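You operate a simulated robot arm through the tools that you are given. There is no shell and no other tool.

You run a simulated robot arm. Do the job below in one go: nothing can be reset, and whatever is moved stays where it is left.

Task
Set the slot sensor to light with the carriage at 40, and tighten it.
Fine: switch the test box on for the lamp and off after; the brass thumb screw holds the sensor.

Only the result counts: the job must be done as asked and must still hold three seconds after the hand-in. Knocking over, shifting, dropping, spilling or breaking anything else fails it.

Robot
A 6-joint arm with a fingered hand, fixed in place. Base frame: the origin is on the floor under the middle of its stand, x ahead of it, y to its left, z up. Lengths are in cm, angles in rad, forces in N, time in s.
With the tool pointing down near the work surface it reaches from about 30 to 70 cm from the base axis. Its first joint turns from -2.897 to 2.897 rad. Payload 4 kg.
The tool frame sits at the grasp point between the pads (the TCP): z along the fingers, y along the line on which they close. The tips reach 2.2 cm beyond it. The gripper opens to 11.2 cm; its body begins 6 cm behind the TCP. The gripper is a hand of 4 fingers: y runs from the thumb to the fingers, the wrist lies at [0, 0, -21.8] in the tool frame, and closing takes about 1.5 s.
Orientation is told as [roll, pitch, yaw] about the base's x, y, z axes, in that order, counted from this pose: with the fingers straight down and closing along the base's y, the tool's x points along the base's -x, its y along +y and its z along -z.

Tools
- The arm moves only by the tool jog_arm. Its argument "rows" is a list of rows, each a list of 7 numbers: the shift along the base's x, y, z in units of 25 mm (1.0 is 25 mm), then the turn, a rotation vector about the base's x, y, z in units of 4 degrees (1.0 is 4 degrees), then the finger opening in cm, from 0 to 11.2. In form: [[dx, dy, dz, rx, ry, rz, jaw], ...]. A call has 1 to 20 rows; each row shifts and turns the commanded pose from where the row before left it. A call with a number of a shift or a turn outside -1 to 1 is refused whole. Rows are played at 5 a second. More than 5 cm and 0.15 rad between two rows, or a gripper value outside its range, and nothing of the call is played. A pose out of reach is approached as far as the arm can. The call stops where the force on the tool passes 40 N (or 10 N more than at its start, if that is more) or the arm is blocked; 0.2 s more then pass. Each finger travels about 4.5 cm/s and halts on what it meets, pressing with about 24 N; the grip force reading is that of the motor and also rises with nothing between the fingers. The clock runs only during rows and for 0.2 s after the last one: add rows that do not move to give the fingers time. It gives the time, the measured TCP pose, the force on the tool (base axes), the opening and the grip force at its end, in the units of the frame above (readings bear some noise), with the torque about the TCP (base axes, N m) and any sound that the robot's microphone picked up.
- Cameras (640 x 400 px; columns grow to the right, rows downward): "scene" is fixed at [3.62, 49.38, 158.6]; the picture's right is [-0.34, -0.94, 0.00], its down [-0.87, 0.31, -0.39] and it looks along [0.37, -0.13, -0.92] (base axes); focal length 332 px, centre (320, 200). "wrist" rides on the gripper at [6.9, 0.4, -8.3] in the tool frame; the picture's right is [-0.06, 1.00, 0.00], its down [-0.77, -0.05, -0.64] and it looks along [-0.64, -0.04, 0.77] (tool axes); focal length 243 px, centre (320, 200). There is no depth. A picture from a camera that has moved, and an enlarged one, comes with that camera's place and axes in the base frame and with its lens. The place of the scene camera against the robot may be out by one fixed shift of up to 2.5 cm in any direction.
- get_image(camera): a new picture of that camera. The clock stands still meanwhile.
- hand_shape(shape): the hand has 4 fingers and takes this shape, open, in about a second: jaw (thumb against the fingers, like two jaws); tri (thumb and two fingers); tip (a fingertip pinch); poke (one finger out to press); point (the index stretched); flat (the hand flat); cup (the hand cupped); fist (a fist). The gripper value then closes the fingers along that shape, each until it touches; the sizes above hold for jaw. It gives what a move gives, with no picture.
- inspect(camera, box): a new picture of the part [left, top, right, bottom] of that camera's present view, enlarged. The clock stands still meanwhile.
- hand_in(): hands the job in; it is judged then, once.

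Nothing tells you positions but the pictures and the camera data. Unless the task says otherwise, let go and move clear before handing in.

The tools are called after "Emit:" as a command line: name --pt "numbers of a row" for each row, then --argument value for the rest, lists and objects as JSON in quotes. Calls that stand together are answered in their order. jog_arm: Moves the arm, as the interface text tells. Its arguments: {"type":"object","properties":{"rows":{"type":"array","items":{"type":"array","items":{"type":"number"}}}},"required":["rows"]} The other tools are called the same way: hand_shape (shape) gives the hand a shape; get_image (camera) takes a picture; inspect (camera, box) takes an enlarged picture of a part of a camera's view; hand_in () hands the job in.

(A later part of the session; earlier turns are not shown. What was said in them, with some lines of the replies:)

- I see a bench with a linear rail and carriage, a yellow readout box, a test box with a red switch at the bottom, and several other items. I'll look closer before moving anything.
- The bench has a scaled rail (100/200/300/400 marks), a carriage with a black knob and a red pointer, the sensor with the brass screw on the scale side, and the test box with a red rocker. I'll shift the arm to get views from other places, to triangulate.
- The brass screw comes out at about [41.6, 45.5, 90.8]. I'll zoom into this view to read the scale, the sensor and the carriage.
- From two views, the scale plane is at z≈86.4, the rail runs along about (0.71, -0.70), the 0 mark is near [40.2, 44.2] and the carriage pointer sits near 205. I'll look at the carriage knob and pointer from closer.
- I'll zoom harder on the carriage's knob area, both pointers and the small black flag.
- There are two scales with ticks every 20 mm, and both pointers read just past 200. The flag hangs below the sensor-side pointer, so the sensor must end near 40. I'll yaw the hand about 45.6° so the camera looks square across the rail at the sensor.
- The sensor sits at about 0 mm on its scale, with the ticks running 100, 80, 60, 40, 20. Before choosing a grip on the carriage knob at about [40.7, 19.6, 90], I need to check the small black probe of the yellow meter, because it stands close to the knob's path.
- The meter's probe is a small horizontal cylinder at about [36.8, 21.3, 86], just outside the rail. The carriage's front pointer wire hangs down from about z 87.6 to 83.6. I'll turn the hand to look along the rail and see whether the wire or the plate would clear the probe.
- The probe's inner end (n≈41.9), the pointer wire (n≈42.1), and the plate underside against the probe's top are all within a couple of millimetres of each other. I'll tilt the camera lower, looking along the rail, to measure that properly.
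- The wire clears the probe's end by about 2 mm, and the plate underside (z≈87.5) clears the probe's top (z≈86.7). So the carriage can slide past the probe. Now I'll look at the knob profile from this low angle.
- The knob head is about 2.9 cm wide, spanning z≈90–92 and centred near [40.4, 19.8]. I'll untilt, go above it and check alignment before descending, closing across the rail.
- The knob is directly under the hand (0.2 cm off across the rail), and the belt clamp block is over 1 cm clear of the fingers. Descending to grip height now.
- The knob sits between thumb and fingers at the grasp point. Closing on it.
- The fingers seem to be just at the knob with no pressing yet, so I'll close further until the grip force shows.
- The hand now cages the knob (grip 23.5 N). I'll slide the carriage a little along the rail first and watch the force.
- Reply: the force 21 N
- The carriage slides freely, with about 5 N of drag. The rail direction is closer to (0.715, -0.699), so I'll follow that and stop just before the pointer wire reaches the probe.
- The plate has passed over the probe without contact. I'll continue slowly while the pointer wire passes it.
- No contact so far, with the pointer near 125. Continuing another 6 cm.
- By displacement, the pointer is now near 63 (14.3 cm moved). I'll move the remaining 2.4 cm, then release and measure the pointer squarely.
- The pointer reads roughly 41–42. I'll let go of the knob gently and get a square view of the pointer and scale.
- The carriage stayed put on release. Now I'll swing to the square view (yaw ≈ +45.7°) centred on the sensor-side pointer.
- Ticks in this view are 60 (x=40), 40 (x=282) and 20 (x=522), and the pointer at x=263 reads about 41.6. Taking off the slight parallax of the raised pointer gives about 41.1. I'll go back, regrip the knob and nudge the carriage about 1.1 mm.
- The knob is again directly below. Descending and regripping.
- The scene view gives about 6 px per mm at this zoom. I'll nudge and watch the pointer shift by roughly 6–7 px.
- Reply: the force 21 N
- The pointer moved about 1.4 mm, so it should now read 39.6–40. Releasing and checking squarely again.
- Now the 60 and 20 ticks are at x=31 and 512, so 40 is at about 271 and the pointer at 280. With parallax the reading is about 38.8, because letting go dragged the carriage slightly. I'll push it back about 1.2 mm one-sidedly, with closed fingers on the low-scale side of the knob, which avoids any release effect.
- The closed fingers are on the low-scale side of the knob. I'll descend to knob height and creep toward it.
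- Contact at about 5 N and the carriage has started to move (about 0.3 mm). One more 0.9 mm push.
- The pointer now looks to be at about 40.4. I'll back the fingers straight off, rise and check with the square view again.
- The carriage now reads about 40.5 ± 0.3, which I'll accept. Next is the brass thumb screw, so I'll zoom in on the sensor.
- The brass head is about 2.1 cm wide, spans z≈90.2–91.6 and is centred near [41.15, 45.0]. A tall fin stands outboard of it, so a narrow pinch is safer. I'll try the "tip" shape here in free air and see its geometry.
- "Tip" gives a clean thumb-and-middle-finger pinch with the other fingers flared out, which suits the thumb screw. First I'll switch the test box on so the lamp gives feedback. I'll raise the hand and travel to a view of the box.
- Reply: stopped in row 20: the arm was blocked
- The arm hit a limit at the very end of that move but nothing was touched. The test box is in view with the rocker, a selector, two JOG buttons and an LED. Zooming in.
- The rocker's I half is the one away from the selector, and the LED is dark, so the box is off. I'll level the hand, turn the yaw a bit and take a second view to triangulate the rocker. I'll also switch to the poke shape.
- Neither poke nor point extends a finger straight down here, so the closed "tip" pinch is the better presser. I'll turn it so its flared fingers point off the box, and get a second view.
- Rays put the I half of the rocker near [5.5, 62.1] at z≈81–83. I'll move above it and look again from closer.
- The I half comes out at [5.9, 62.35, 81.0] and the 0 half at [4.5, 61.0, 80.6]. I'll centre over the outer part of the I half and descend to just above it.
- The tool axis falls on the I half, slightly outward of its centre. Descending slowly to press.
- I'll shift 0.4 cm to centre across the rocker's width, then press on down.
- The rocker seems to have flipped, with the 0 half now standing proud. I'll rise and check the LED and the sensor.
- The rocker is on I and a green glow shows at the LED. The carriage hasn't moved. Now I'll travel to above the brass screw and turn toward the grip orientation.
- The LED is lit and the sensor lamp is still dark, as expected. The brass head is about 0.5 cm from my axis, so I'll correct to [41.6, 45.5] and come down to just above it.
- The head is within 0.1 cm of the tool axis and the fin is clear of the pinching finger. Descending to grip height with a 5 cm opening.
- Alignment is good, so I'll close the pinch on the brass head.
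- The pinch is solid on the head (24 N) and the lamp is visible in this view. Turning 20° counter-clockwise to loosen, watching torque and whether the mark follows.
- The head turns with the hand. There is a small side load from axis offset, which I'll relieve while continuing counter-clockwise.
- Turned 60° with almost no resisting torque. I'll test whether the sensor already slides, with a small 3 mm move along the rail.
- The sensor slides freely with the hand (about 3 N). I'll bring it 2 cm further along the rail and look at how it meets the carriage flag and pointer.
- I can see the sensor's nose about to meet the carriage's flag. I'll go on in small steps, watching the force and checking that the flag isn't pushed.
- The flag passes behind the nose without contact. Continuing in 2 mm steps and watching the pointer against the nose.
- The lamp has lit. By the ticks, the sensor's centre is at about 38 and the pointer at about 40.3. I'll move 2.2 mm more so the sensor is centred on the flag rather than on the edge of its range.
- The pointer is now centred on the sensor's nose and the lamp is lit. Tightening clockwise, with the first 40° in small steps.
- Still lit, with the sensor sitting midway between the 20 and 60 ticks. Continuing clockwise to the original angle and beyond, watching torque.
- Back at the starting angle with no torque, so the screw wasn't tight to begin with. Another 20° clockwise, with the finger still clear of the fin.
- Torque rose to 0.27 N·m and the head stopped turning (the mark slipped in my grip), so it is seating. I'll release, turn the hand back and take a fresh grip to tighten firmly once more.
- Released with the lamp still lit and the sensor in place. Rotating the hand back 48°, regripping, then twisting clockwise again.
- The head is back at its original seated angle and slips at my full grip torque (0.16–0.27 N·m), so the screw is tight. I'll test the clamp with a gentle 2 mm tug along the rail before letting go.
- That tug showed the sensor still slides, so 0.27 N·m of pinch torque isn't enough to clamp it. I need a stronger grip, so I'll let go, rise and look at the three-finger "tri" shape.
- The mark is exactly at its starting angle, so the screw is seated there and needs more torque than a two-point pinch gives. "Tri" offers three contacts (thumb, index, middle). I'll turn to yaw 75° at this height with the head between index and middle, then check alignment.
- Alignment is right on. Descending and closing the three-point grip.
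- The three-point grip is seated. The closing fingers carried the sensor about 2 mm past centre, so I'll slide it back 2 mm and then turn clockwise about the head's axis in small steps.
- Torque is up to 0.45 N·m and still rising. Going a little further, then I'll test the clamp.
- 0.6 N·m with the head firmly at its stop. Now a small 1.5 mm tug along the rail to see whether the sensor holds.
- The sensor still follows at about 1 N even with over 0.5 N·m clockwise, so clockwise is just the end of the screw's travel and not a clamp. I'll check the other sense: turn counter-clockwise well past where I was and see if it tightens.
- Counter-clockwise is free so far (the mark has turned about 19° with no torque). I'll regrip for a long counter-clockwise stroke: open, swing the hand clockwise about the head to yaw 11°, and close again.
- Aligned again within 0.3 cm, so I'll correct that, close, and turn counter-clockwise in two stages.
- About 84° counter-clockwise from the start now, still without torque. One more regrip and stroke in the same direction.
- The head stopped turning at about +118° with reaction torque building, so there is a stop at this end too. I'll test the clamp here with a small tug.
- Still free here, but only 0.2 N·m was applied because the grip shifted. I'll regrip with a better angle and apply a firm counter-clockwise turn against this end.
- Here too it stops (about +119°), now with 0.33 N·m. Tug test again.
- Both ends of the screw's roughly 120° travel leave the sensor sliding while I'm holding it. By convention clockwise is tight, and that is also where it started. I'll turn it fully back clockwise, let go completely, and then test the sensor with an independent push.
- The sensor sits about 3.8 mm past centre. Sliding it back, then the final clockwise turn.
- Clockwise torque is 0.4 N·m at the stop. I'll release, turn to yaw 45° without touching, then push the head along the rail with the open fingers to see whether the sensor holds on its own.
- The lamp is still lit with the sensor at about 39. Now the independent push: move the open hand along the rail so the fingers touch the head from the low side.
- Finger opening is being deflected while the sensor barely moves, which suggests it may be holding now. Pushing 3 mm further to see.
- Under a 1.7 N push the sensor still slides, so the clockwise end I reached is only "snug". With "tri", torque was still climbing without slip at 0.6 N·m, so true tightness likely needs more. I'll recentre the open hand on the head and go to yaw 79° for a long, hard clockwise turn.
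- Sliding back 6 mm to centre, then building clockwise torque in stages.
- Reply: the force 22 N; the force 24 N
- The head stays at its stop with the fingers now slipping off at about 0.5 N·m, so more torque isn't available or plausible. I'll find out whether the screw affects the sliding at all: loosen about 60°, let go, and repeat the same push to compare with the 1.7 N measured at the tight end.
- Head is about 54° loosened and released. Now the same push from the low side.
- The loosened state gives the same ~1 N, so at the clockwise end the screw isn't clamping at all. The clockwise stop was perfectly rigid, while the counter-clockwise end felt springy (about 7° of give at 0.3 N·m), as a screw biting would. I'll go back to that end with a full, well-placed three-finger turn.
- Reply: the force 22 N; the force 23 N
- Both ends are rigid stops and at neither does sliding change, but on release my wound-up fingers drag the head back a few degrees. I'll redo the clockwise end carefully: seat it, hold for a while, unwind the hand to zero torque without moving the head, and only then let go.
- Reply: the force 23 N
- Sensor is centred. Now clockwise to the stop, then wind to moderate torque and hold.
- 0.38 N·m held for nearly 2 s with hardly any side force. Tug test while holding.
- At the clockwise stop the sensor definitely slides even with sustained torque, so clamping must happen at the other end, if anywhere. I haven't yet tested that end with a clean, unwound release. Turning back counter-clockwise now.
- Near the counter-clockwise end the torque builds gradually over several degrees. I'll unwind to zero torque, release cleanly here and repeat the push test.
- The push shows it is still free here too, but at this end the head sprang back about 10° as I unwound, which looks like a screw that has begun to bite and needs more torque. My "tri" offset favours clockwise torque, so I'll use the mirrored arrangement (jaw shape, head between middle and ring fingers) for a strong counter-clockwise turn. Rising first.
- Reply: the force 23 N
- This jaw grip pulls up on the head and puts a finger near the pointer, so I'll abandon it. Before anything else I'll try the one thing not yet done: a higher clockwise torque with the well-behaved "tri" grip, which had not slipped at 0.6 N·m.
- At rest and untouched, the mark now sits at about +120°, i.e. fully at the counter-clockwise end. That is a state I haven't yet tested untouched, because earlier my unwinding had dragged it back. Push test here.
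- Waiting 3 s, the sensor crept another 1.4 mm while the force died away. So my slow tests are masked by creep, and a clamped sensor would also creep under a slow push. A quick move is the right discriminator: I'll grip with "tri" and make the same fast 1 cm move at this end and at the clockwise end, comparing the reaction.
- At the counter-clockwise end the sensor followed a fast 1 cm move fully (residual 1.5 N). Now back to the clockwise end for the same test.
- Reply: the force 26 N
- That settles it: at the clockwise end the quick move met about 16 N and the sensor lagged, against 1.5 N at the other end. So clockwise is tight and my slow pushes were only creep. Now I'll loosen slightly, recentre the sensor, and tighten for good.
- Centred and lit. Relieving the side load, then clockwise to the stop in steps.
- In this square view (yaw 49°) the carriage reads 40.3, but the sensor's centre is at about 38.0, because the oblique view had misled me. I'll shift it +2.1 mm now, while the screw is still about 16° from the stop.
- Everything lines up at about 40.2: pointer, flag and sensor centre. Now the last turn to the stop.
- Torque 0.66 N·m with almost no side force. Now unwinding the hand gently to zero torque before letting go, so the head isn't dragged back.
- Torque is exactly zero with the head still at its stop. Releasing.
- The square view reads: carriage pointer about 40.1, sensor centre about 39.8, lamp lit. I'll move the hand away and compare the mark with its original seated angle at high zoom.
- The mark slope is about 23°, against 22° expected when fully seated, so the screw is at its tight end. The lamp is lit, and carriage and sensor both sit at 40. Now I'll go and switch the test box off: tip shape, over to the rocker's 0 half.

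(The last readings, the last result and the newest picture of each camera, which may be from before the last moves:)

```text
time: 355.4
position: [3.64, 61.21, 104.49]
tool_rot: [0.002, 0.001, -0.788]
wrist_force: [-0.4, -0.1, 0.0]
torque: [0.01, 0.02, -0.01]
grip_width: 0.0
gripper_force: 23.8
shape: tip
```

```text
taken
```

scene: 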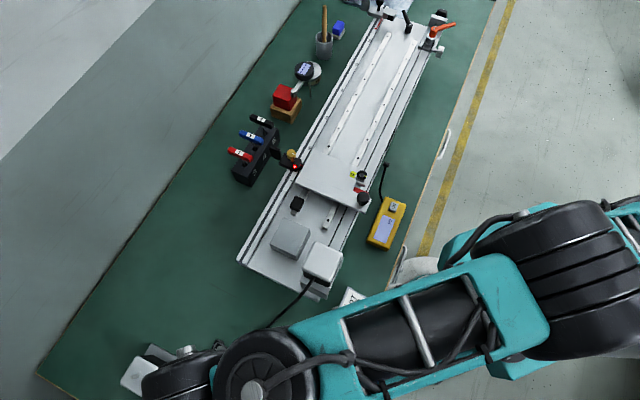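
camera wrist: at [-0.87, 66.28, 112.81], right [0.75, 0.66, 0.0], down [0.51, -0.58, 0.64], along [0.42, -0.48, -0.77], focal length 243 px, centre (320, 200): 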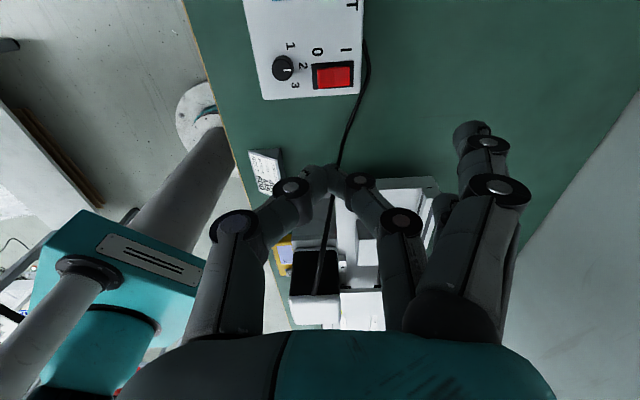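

Emit:
inspect --camera "scene" --box '[264, 140, 328, 180]'

Emit:
jog_arm --pt "-0.085 -0.085 -0.9 0 0 0 0" --pt "0 0 -0.9 0 0 0 0" --pt "0 0 -0.9 0 0 0 0" --pt "0 0 -0.9 0 0 0 0" --pt "0 0 -0.9 0 0 0 0" --pt "0 0 -0.9 0 0 0 0" --pt "0 0 -0.9 0 0 0 0" --pt "0 0 -0.5 0 0 0 0" --pt "0 0 0 0 0 0 0"

Emit:
get_image --camera "wrist"

Emit:
inspect --camera "wrist" --box '[240, 60, 400, 200]'

```text
10.00 times, centred on (296, 160) of scene
camera zoom: at [3.62, 49.38, 158.6], right [-0.34, -0.94, 0.0], down [-0.87, 0.31, -0.39], along [0.37, -0.13, -0.92], focal length 3320 px, centre (560, 600)
```

zoom: 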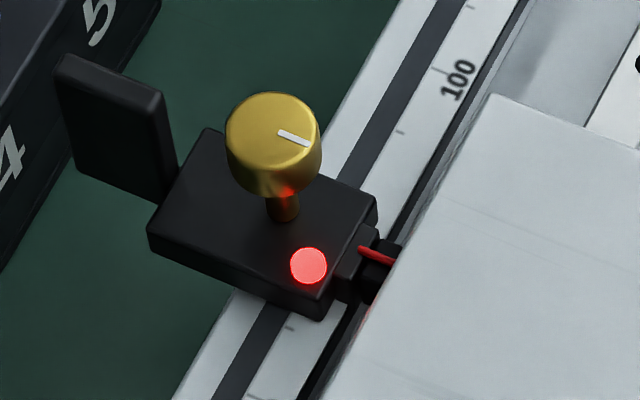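

```text
time: 357.4
position: [3.38, 60.84, 87.45]
tool_rot: [0.002, 0.001, -0.785]
wrist_force: [0.2, -0.3, -1.1]
torque: [0.03, 0.0, 0.06]
grip_width: 0.01
gripper_force: 24.2
shape: tip
```

```text
taken
camera wrist: at [-1.19, 65.99, 95.75], right [0.75, 0.66, 0.0], down [0.51, -0.58, 0.64], along [0.42, -0.48, -0.77], focal length 243 px, centre (320, 200)
```

wrist: 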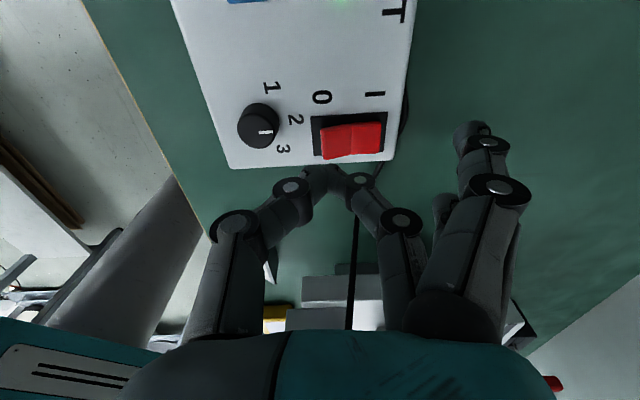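

```text
2.86 times, centred on (320, 130) of wrist
camera zoom: at [-1.19, 65.99, 95.75], right [0.75, 0.66, 0.0], down [0.51, -0.58, 0.64], along [0.42, -0.48, -0.77], focal length 693 px, centre (320, 400)
```

zoom: 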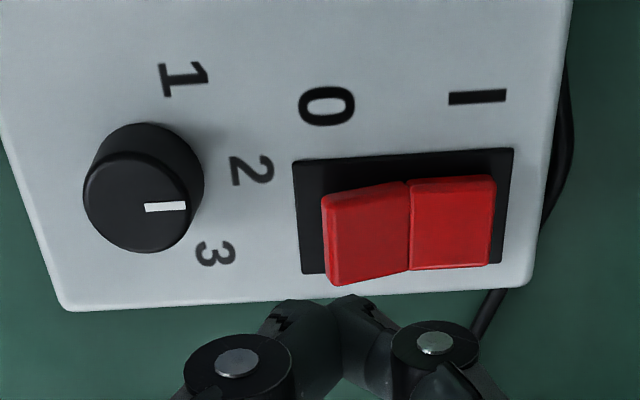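

The lamp is lit and the sensor looks right. Over the box the raised 0 half is slightly right of my axis, so I'll shift 0.5 cm and descend to just above it.

Emit:
jog_arm --pt "0.14 0.14 -0.5 0 0 0 0" --pt "0 0 -0.5 0 0 0 0" --pt "0 0 -0.3 0 0 0 0" --pt "0 0 0 0 0 0 0"

Emit:
inspect --camera "wrist" --box '[240, 60, 400, 200]'

```text
time: 358.4
position: [3.8, 61.11, 84.09]
tool_rot: [-0.001, 0.0, -0.786]
wrist_force: [0.4, -0.3, 0.8]
torque: [0.0, 0.02, 0.02]
grip_width: 0.0
gripper_force: 24.8
shape: tip
```

```text
2.86 times, centred on (320, 130) of wrist
camera zoom: at [-0.75, 66.35, 92.47], right [0.75, 0.66, 0.0], down [0.51, -0.58, 0.64], along [0.42, -0.48, -0.77], focal length 693 px, centre (320, 400)
```

zoom: 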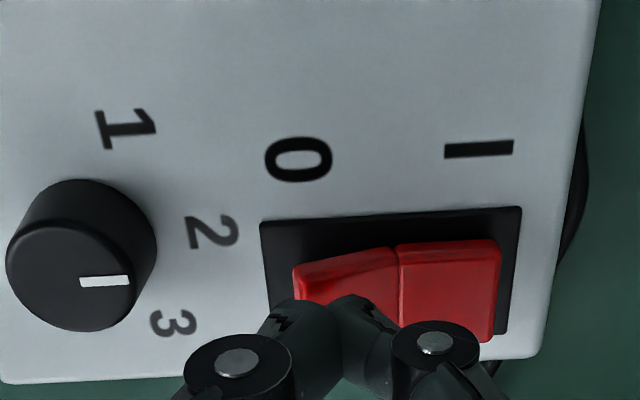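

The fingertips are over the 0 half. Pressing down in small steps.

Emit:
jog_arm --pt "0 0 -0.06 0 0 0 0" --pt "0 0 -0.06 0 0 0 0" --pt "0 0 -0.06 0 0 0 0" --pt "0 0 -0.06 0 0 0 0" --pt "0 0 -0.06 0 0 0 0" --pt "0 0 -0.06 0 0 0 0" --pt "0 0 0 0 0 0 0"

Emit:
inspect --camera "wrist" --box '[240, 60, 400, 200]'

Emit:
inspect --camera "scene" --box '[264, 140, 328, 180]'

```text
time: 360.0
position: [3.72, 61.34, 83.24]
tool_rot: [0.001, 0.002, -0.785]
wrist_force: [0.7, -0.1, 0.8]
torque: [0.05, 0.02, 0.0]
grip_width: 0.0
gripper_force: 24.1
shape: tip
```

```text
2.86 times, centred on (320, 130) of wrist
camera zoom: at [-0.76, 66.42, 91.6], right [0.75, 0.66, 0.0], down [0.51, -0.58, 0.64], along [0.42, -0.48, -0.77], focal length 693 px, centre (320, 400)
```

zoom: 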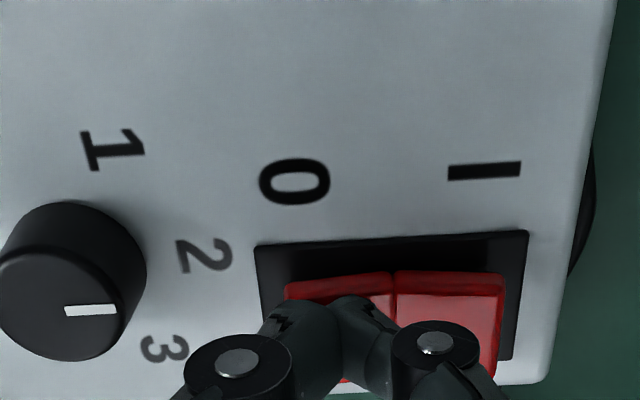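

```text
10.00 times, centred on (296, 160) of scene
camera zoom: at [3.62, 49.38, 158.6], right [-0.34, -0.94, 0.0], down [-0.87, 0.31, -0.39], along [0.37, -0.13, -0.92], focal length 3320 px, centre (560, 600)
```

zoom: 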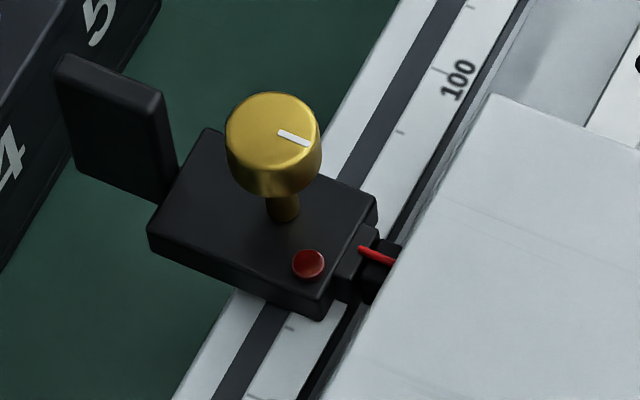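

The lamp went dark, so the box has switched off. Rising clear and verifying the rocker, LED, carriage and sensor.

Emit:
jog_arm --pt "0 0 0.5 0 0 0 0" --pt "0 0 1 0 0 0 0" --pt "0 0 1 0 0 0 0" --pt "0 0 1 0 0 0 0" --pt "0 0 1 0 0 0 0" --pt "0 0 1 0 0 0 0" --pt "0 0 1 0 0 0 0" --pt "0 0 1 0 0 0 0" --pt "0 0 1 0 0 0 0" --pt "0.3 -0.8 0.5 0 0 0 0" --pt "0.3 -0.8 0.5 0 0 0 0" --pt "0.3 -0.8 0.5 0 0 0 0" --pt "0.3 -0.8 0 0 0 0 0" --pt "0.3 -0.8 0 0 0 0 0" --pt "0.3 -0.8 0 0 0 0 0"

Emit:
get_image --camera "scene"

Emit:
inspect --camera "scene" --box '[220, 330, 320, 400]'

Emit:
inspect --camera "scene" --box '[260, 100, 420, 230]'

Emit:
inspect --camera "scene" --box '[282, 147, 314, 167]'

```text
time: 363.2
position: [8.35, 49.38, 108.14]
tool_rot: [0.001, 0.0, -0.785]
wrist_force: [0.0, 0.2, 0.4]
torque: [0.02, 0.01, -0.02]
grip_width: 0.02
gripper_force: 24.3
shape: tip
```

```text
taken
```

scene: 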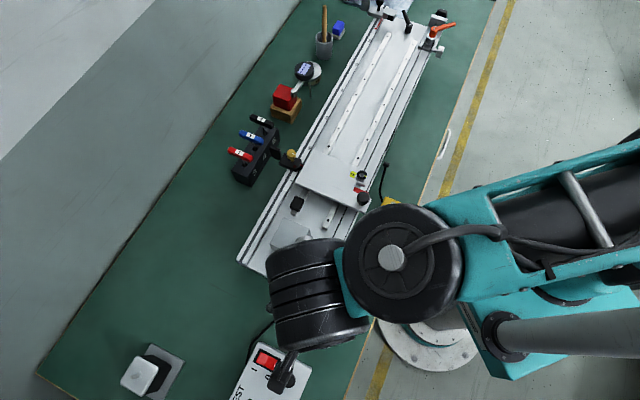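

```text
5.71 times, centred on (270, 365) of scene
camera zoom: at [3.62, 49.38, 158.6], right [-0.34, -0.94, 0.0], down [-0.87, 0.31, -0.39], along [0.37, -0.13, -0.92], focal length 1897 px, centre (606, -743)
```

zoom: 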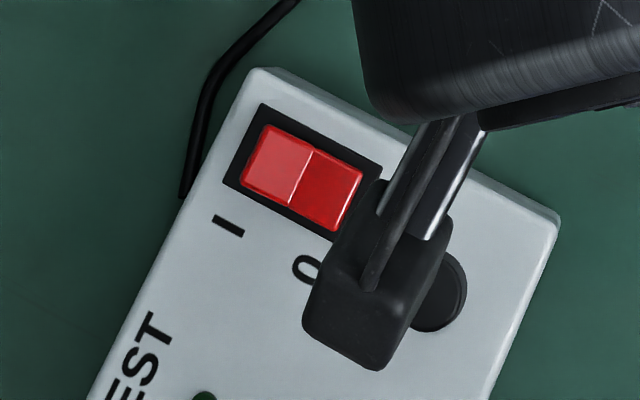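

```text
3.08 times, centred on (340, 165) of scene
camera zoom: at [3.62, 49.38, 158.6], right [-0.34, -0.94, 0.0], down [-0.87, 0.31, -0.39], along [0.37, -0.13, -0.92], focal length 1021 px, centre (258, 308)
```

zoom: 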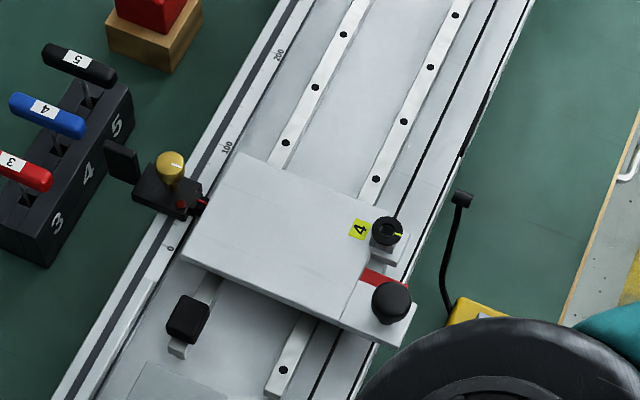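

```text
16.00 times, centred on (298, 157) of scene
camera zoom: at [3.62, 49.38, 158.6], right [-0.34, -0.94, 0.0], down [-0.87, 0.31, -0.39], along [0.37, -0.13, -0.92], focal length 5311 px, centre (672, 888)
```

zoom: 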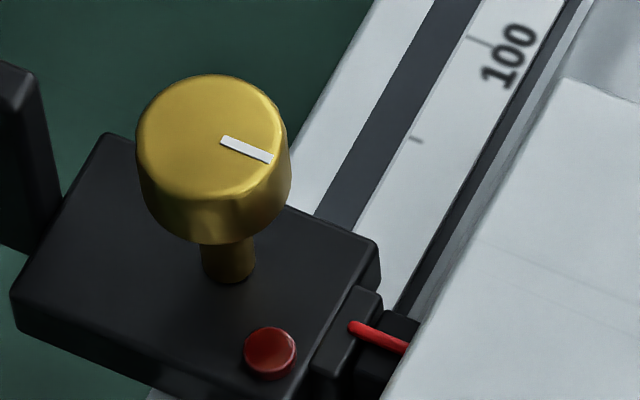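

The box is off (LED dark, rocker on 0), the screw mark is at its seated angle, and carriage and sensor are unchanged. A last check that the meter's probe and the rest of the bench are undisturbed.

Emit:
inspect --camera "scene" --box '[368, 150, 408, 175]'

Emit:
inspect --camera "scene" --box '[220, 40, 360, 190]'

```text
16.00 times, centred on (388, 162) of scene
camera zoom: at [3.62, 49.38, 158.6], right [-0.34, -0.94, 0.0], down [-0.87, 0.31, -0.39], along [0.37, -0.13, -0.92], focal length 5311 px, centre (-768, 800)
```

zoom: 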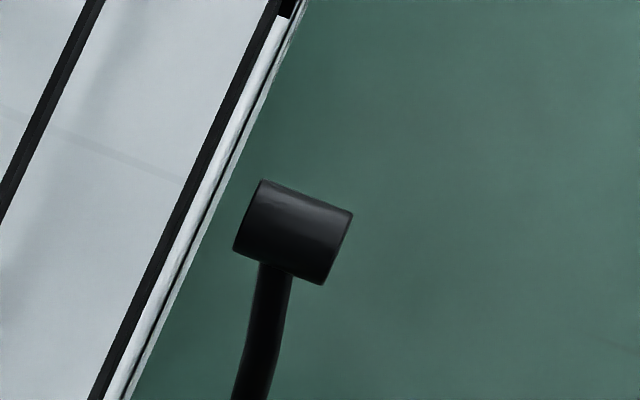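

```text
2.67 times, centred on (290, 115) of scene
camera zoom: at [3.62, 49.38, 158.6], right [-0.34, -0.94, 0.0], down [-0.87, 0.31, -0.39], along [0.37, -0.13, -0.92], focal length 885 px, centre (400, 427)
```

zoom: 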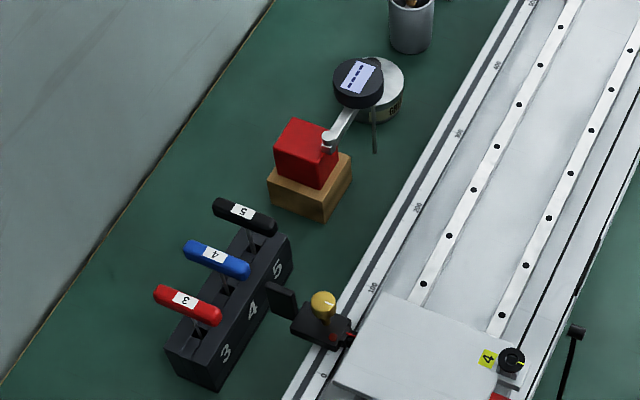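

Everything else is exactly where it was: the probe, key rack, gauge and blocks match the first pictures. The carriage reads about 40 and the sensor is centred on the flag. The lamp was lit there before I switched the box off. The brass screw is turned clockwise to its stop, and the hand is clear. Handing in.

Emit:
hand_in

```text
The job is handed in.
```

The slot sensor now lights with the carriage at 40, its brass thumb screw is tight, and the job is handed in.

- **Carriage:** the pointer reads about 40.1 on the sensor-side scale.
- **Sensor:** its centre is at about 39.8, lined up with the carriage's flag. The lamp was lit there with the screw tight.
- **Screw:** it is turned clockwise to its stop, and I applied about 0.66 N·m before letting go. At that stop the sensor resisted a quick pull with about 16 N, against 1.5 N when loose. It can still creep a millimetre or two under a steady push of 1–2 N. I made the pull test before the final tightening and did not repeat it after letting go.
- **Screw trials:** I loosened and retightened the screw several times to find which way clamps. Some of those trials dragged the sensor while the screw was at the tight stop. It was re-centred with the screw loosened before the final tightening.
- **Test box:** it was on for the lamp and is off again. The rocker is at 0 and the LED is dark.
- **Everything else:** the meter's probe, key rack, gauge and blocks look unmoved from the first pictures.
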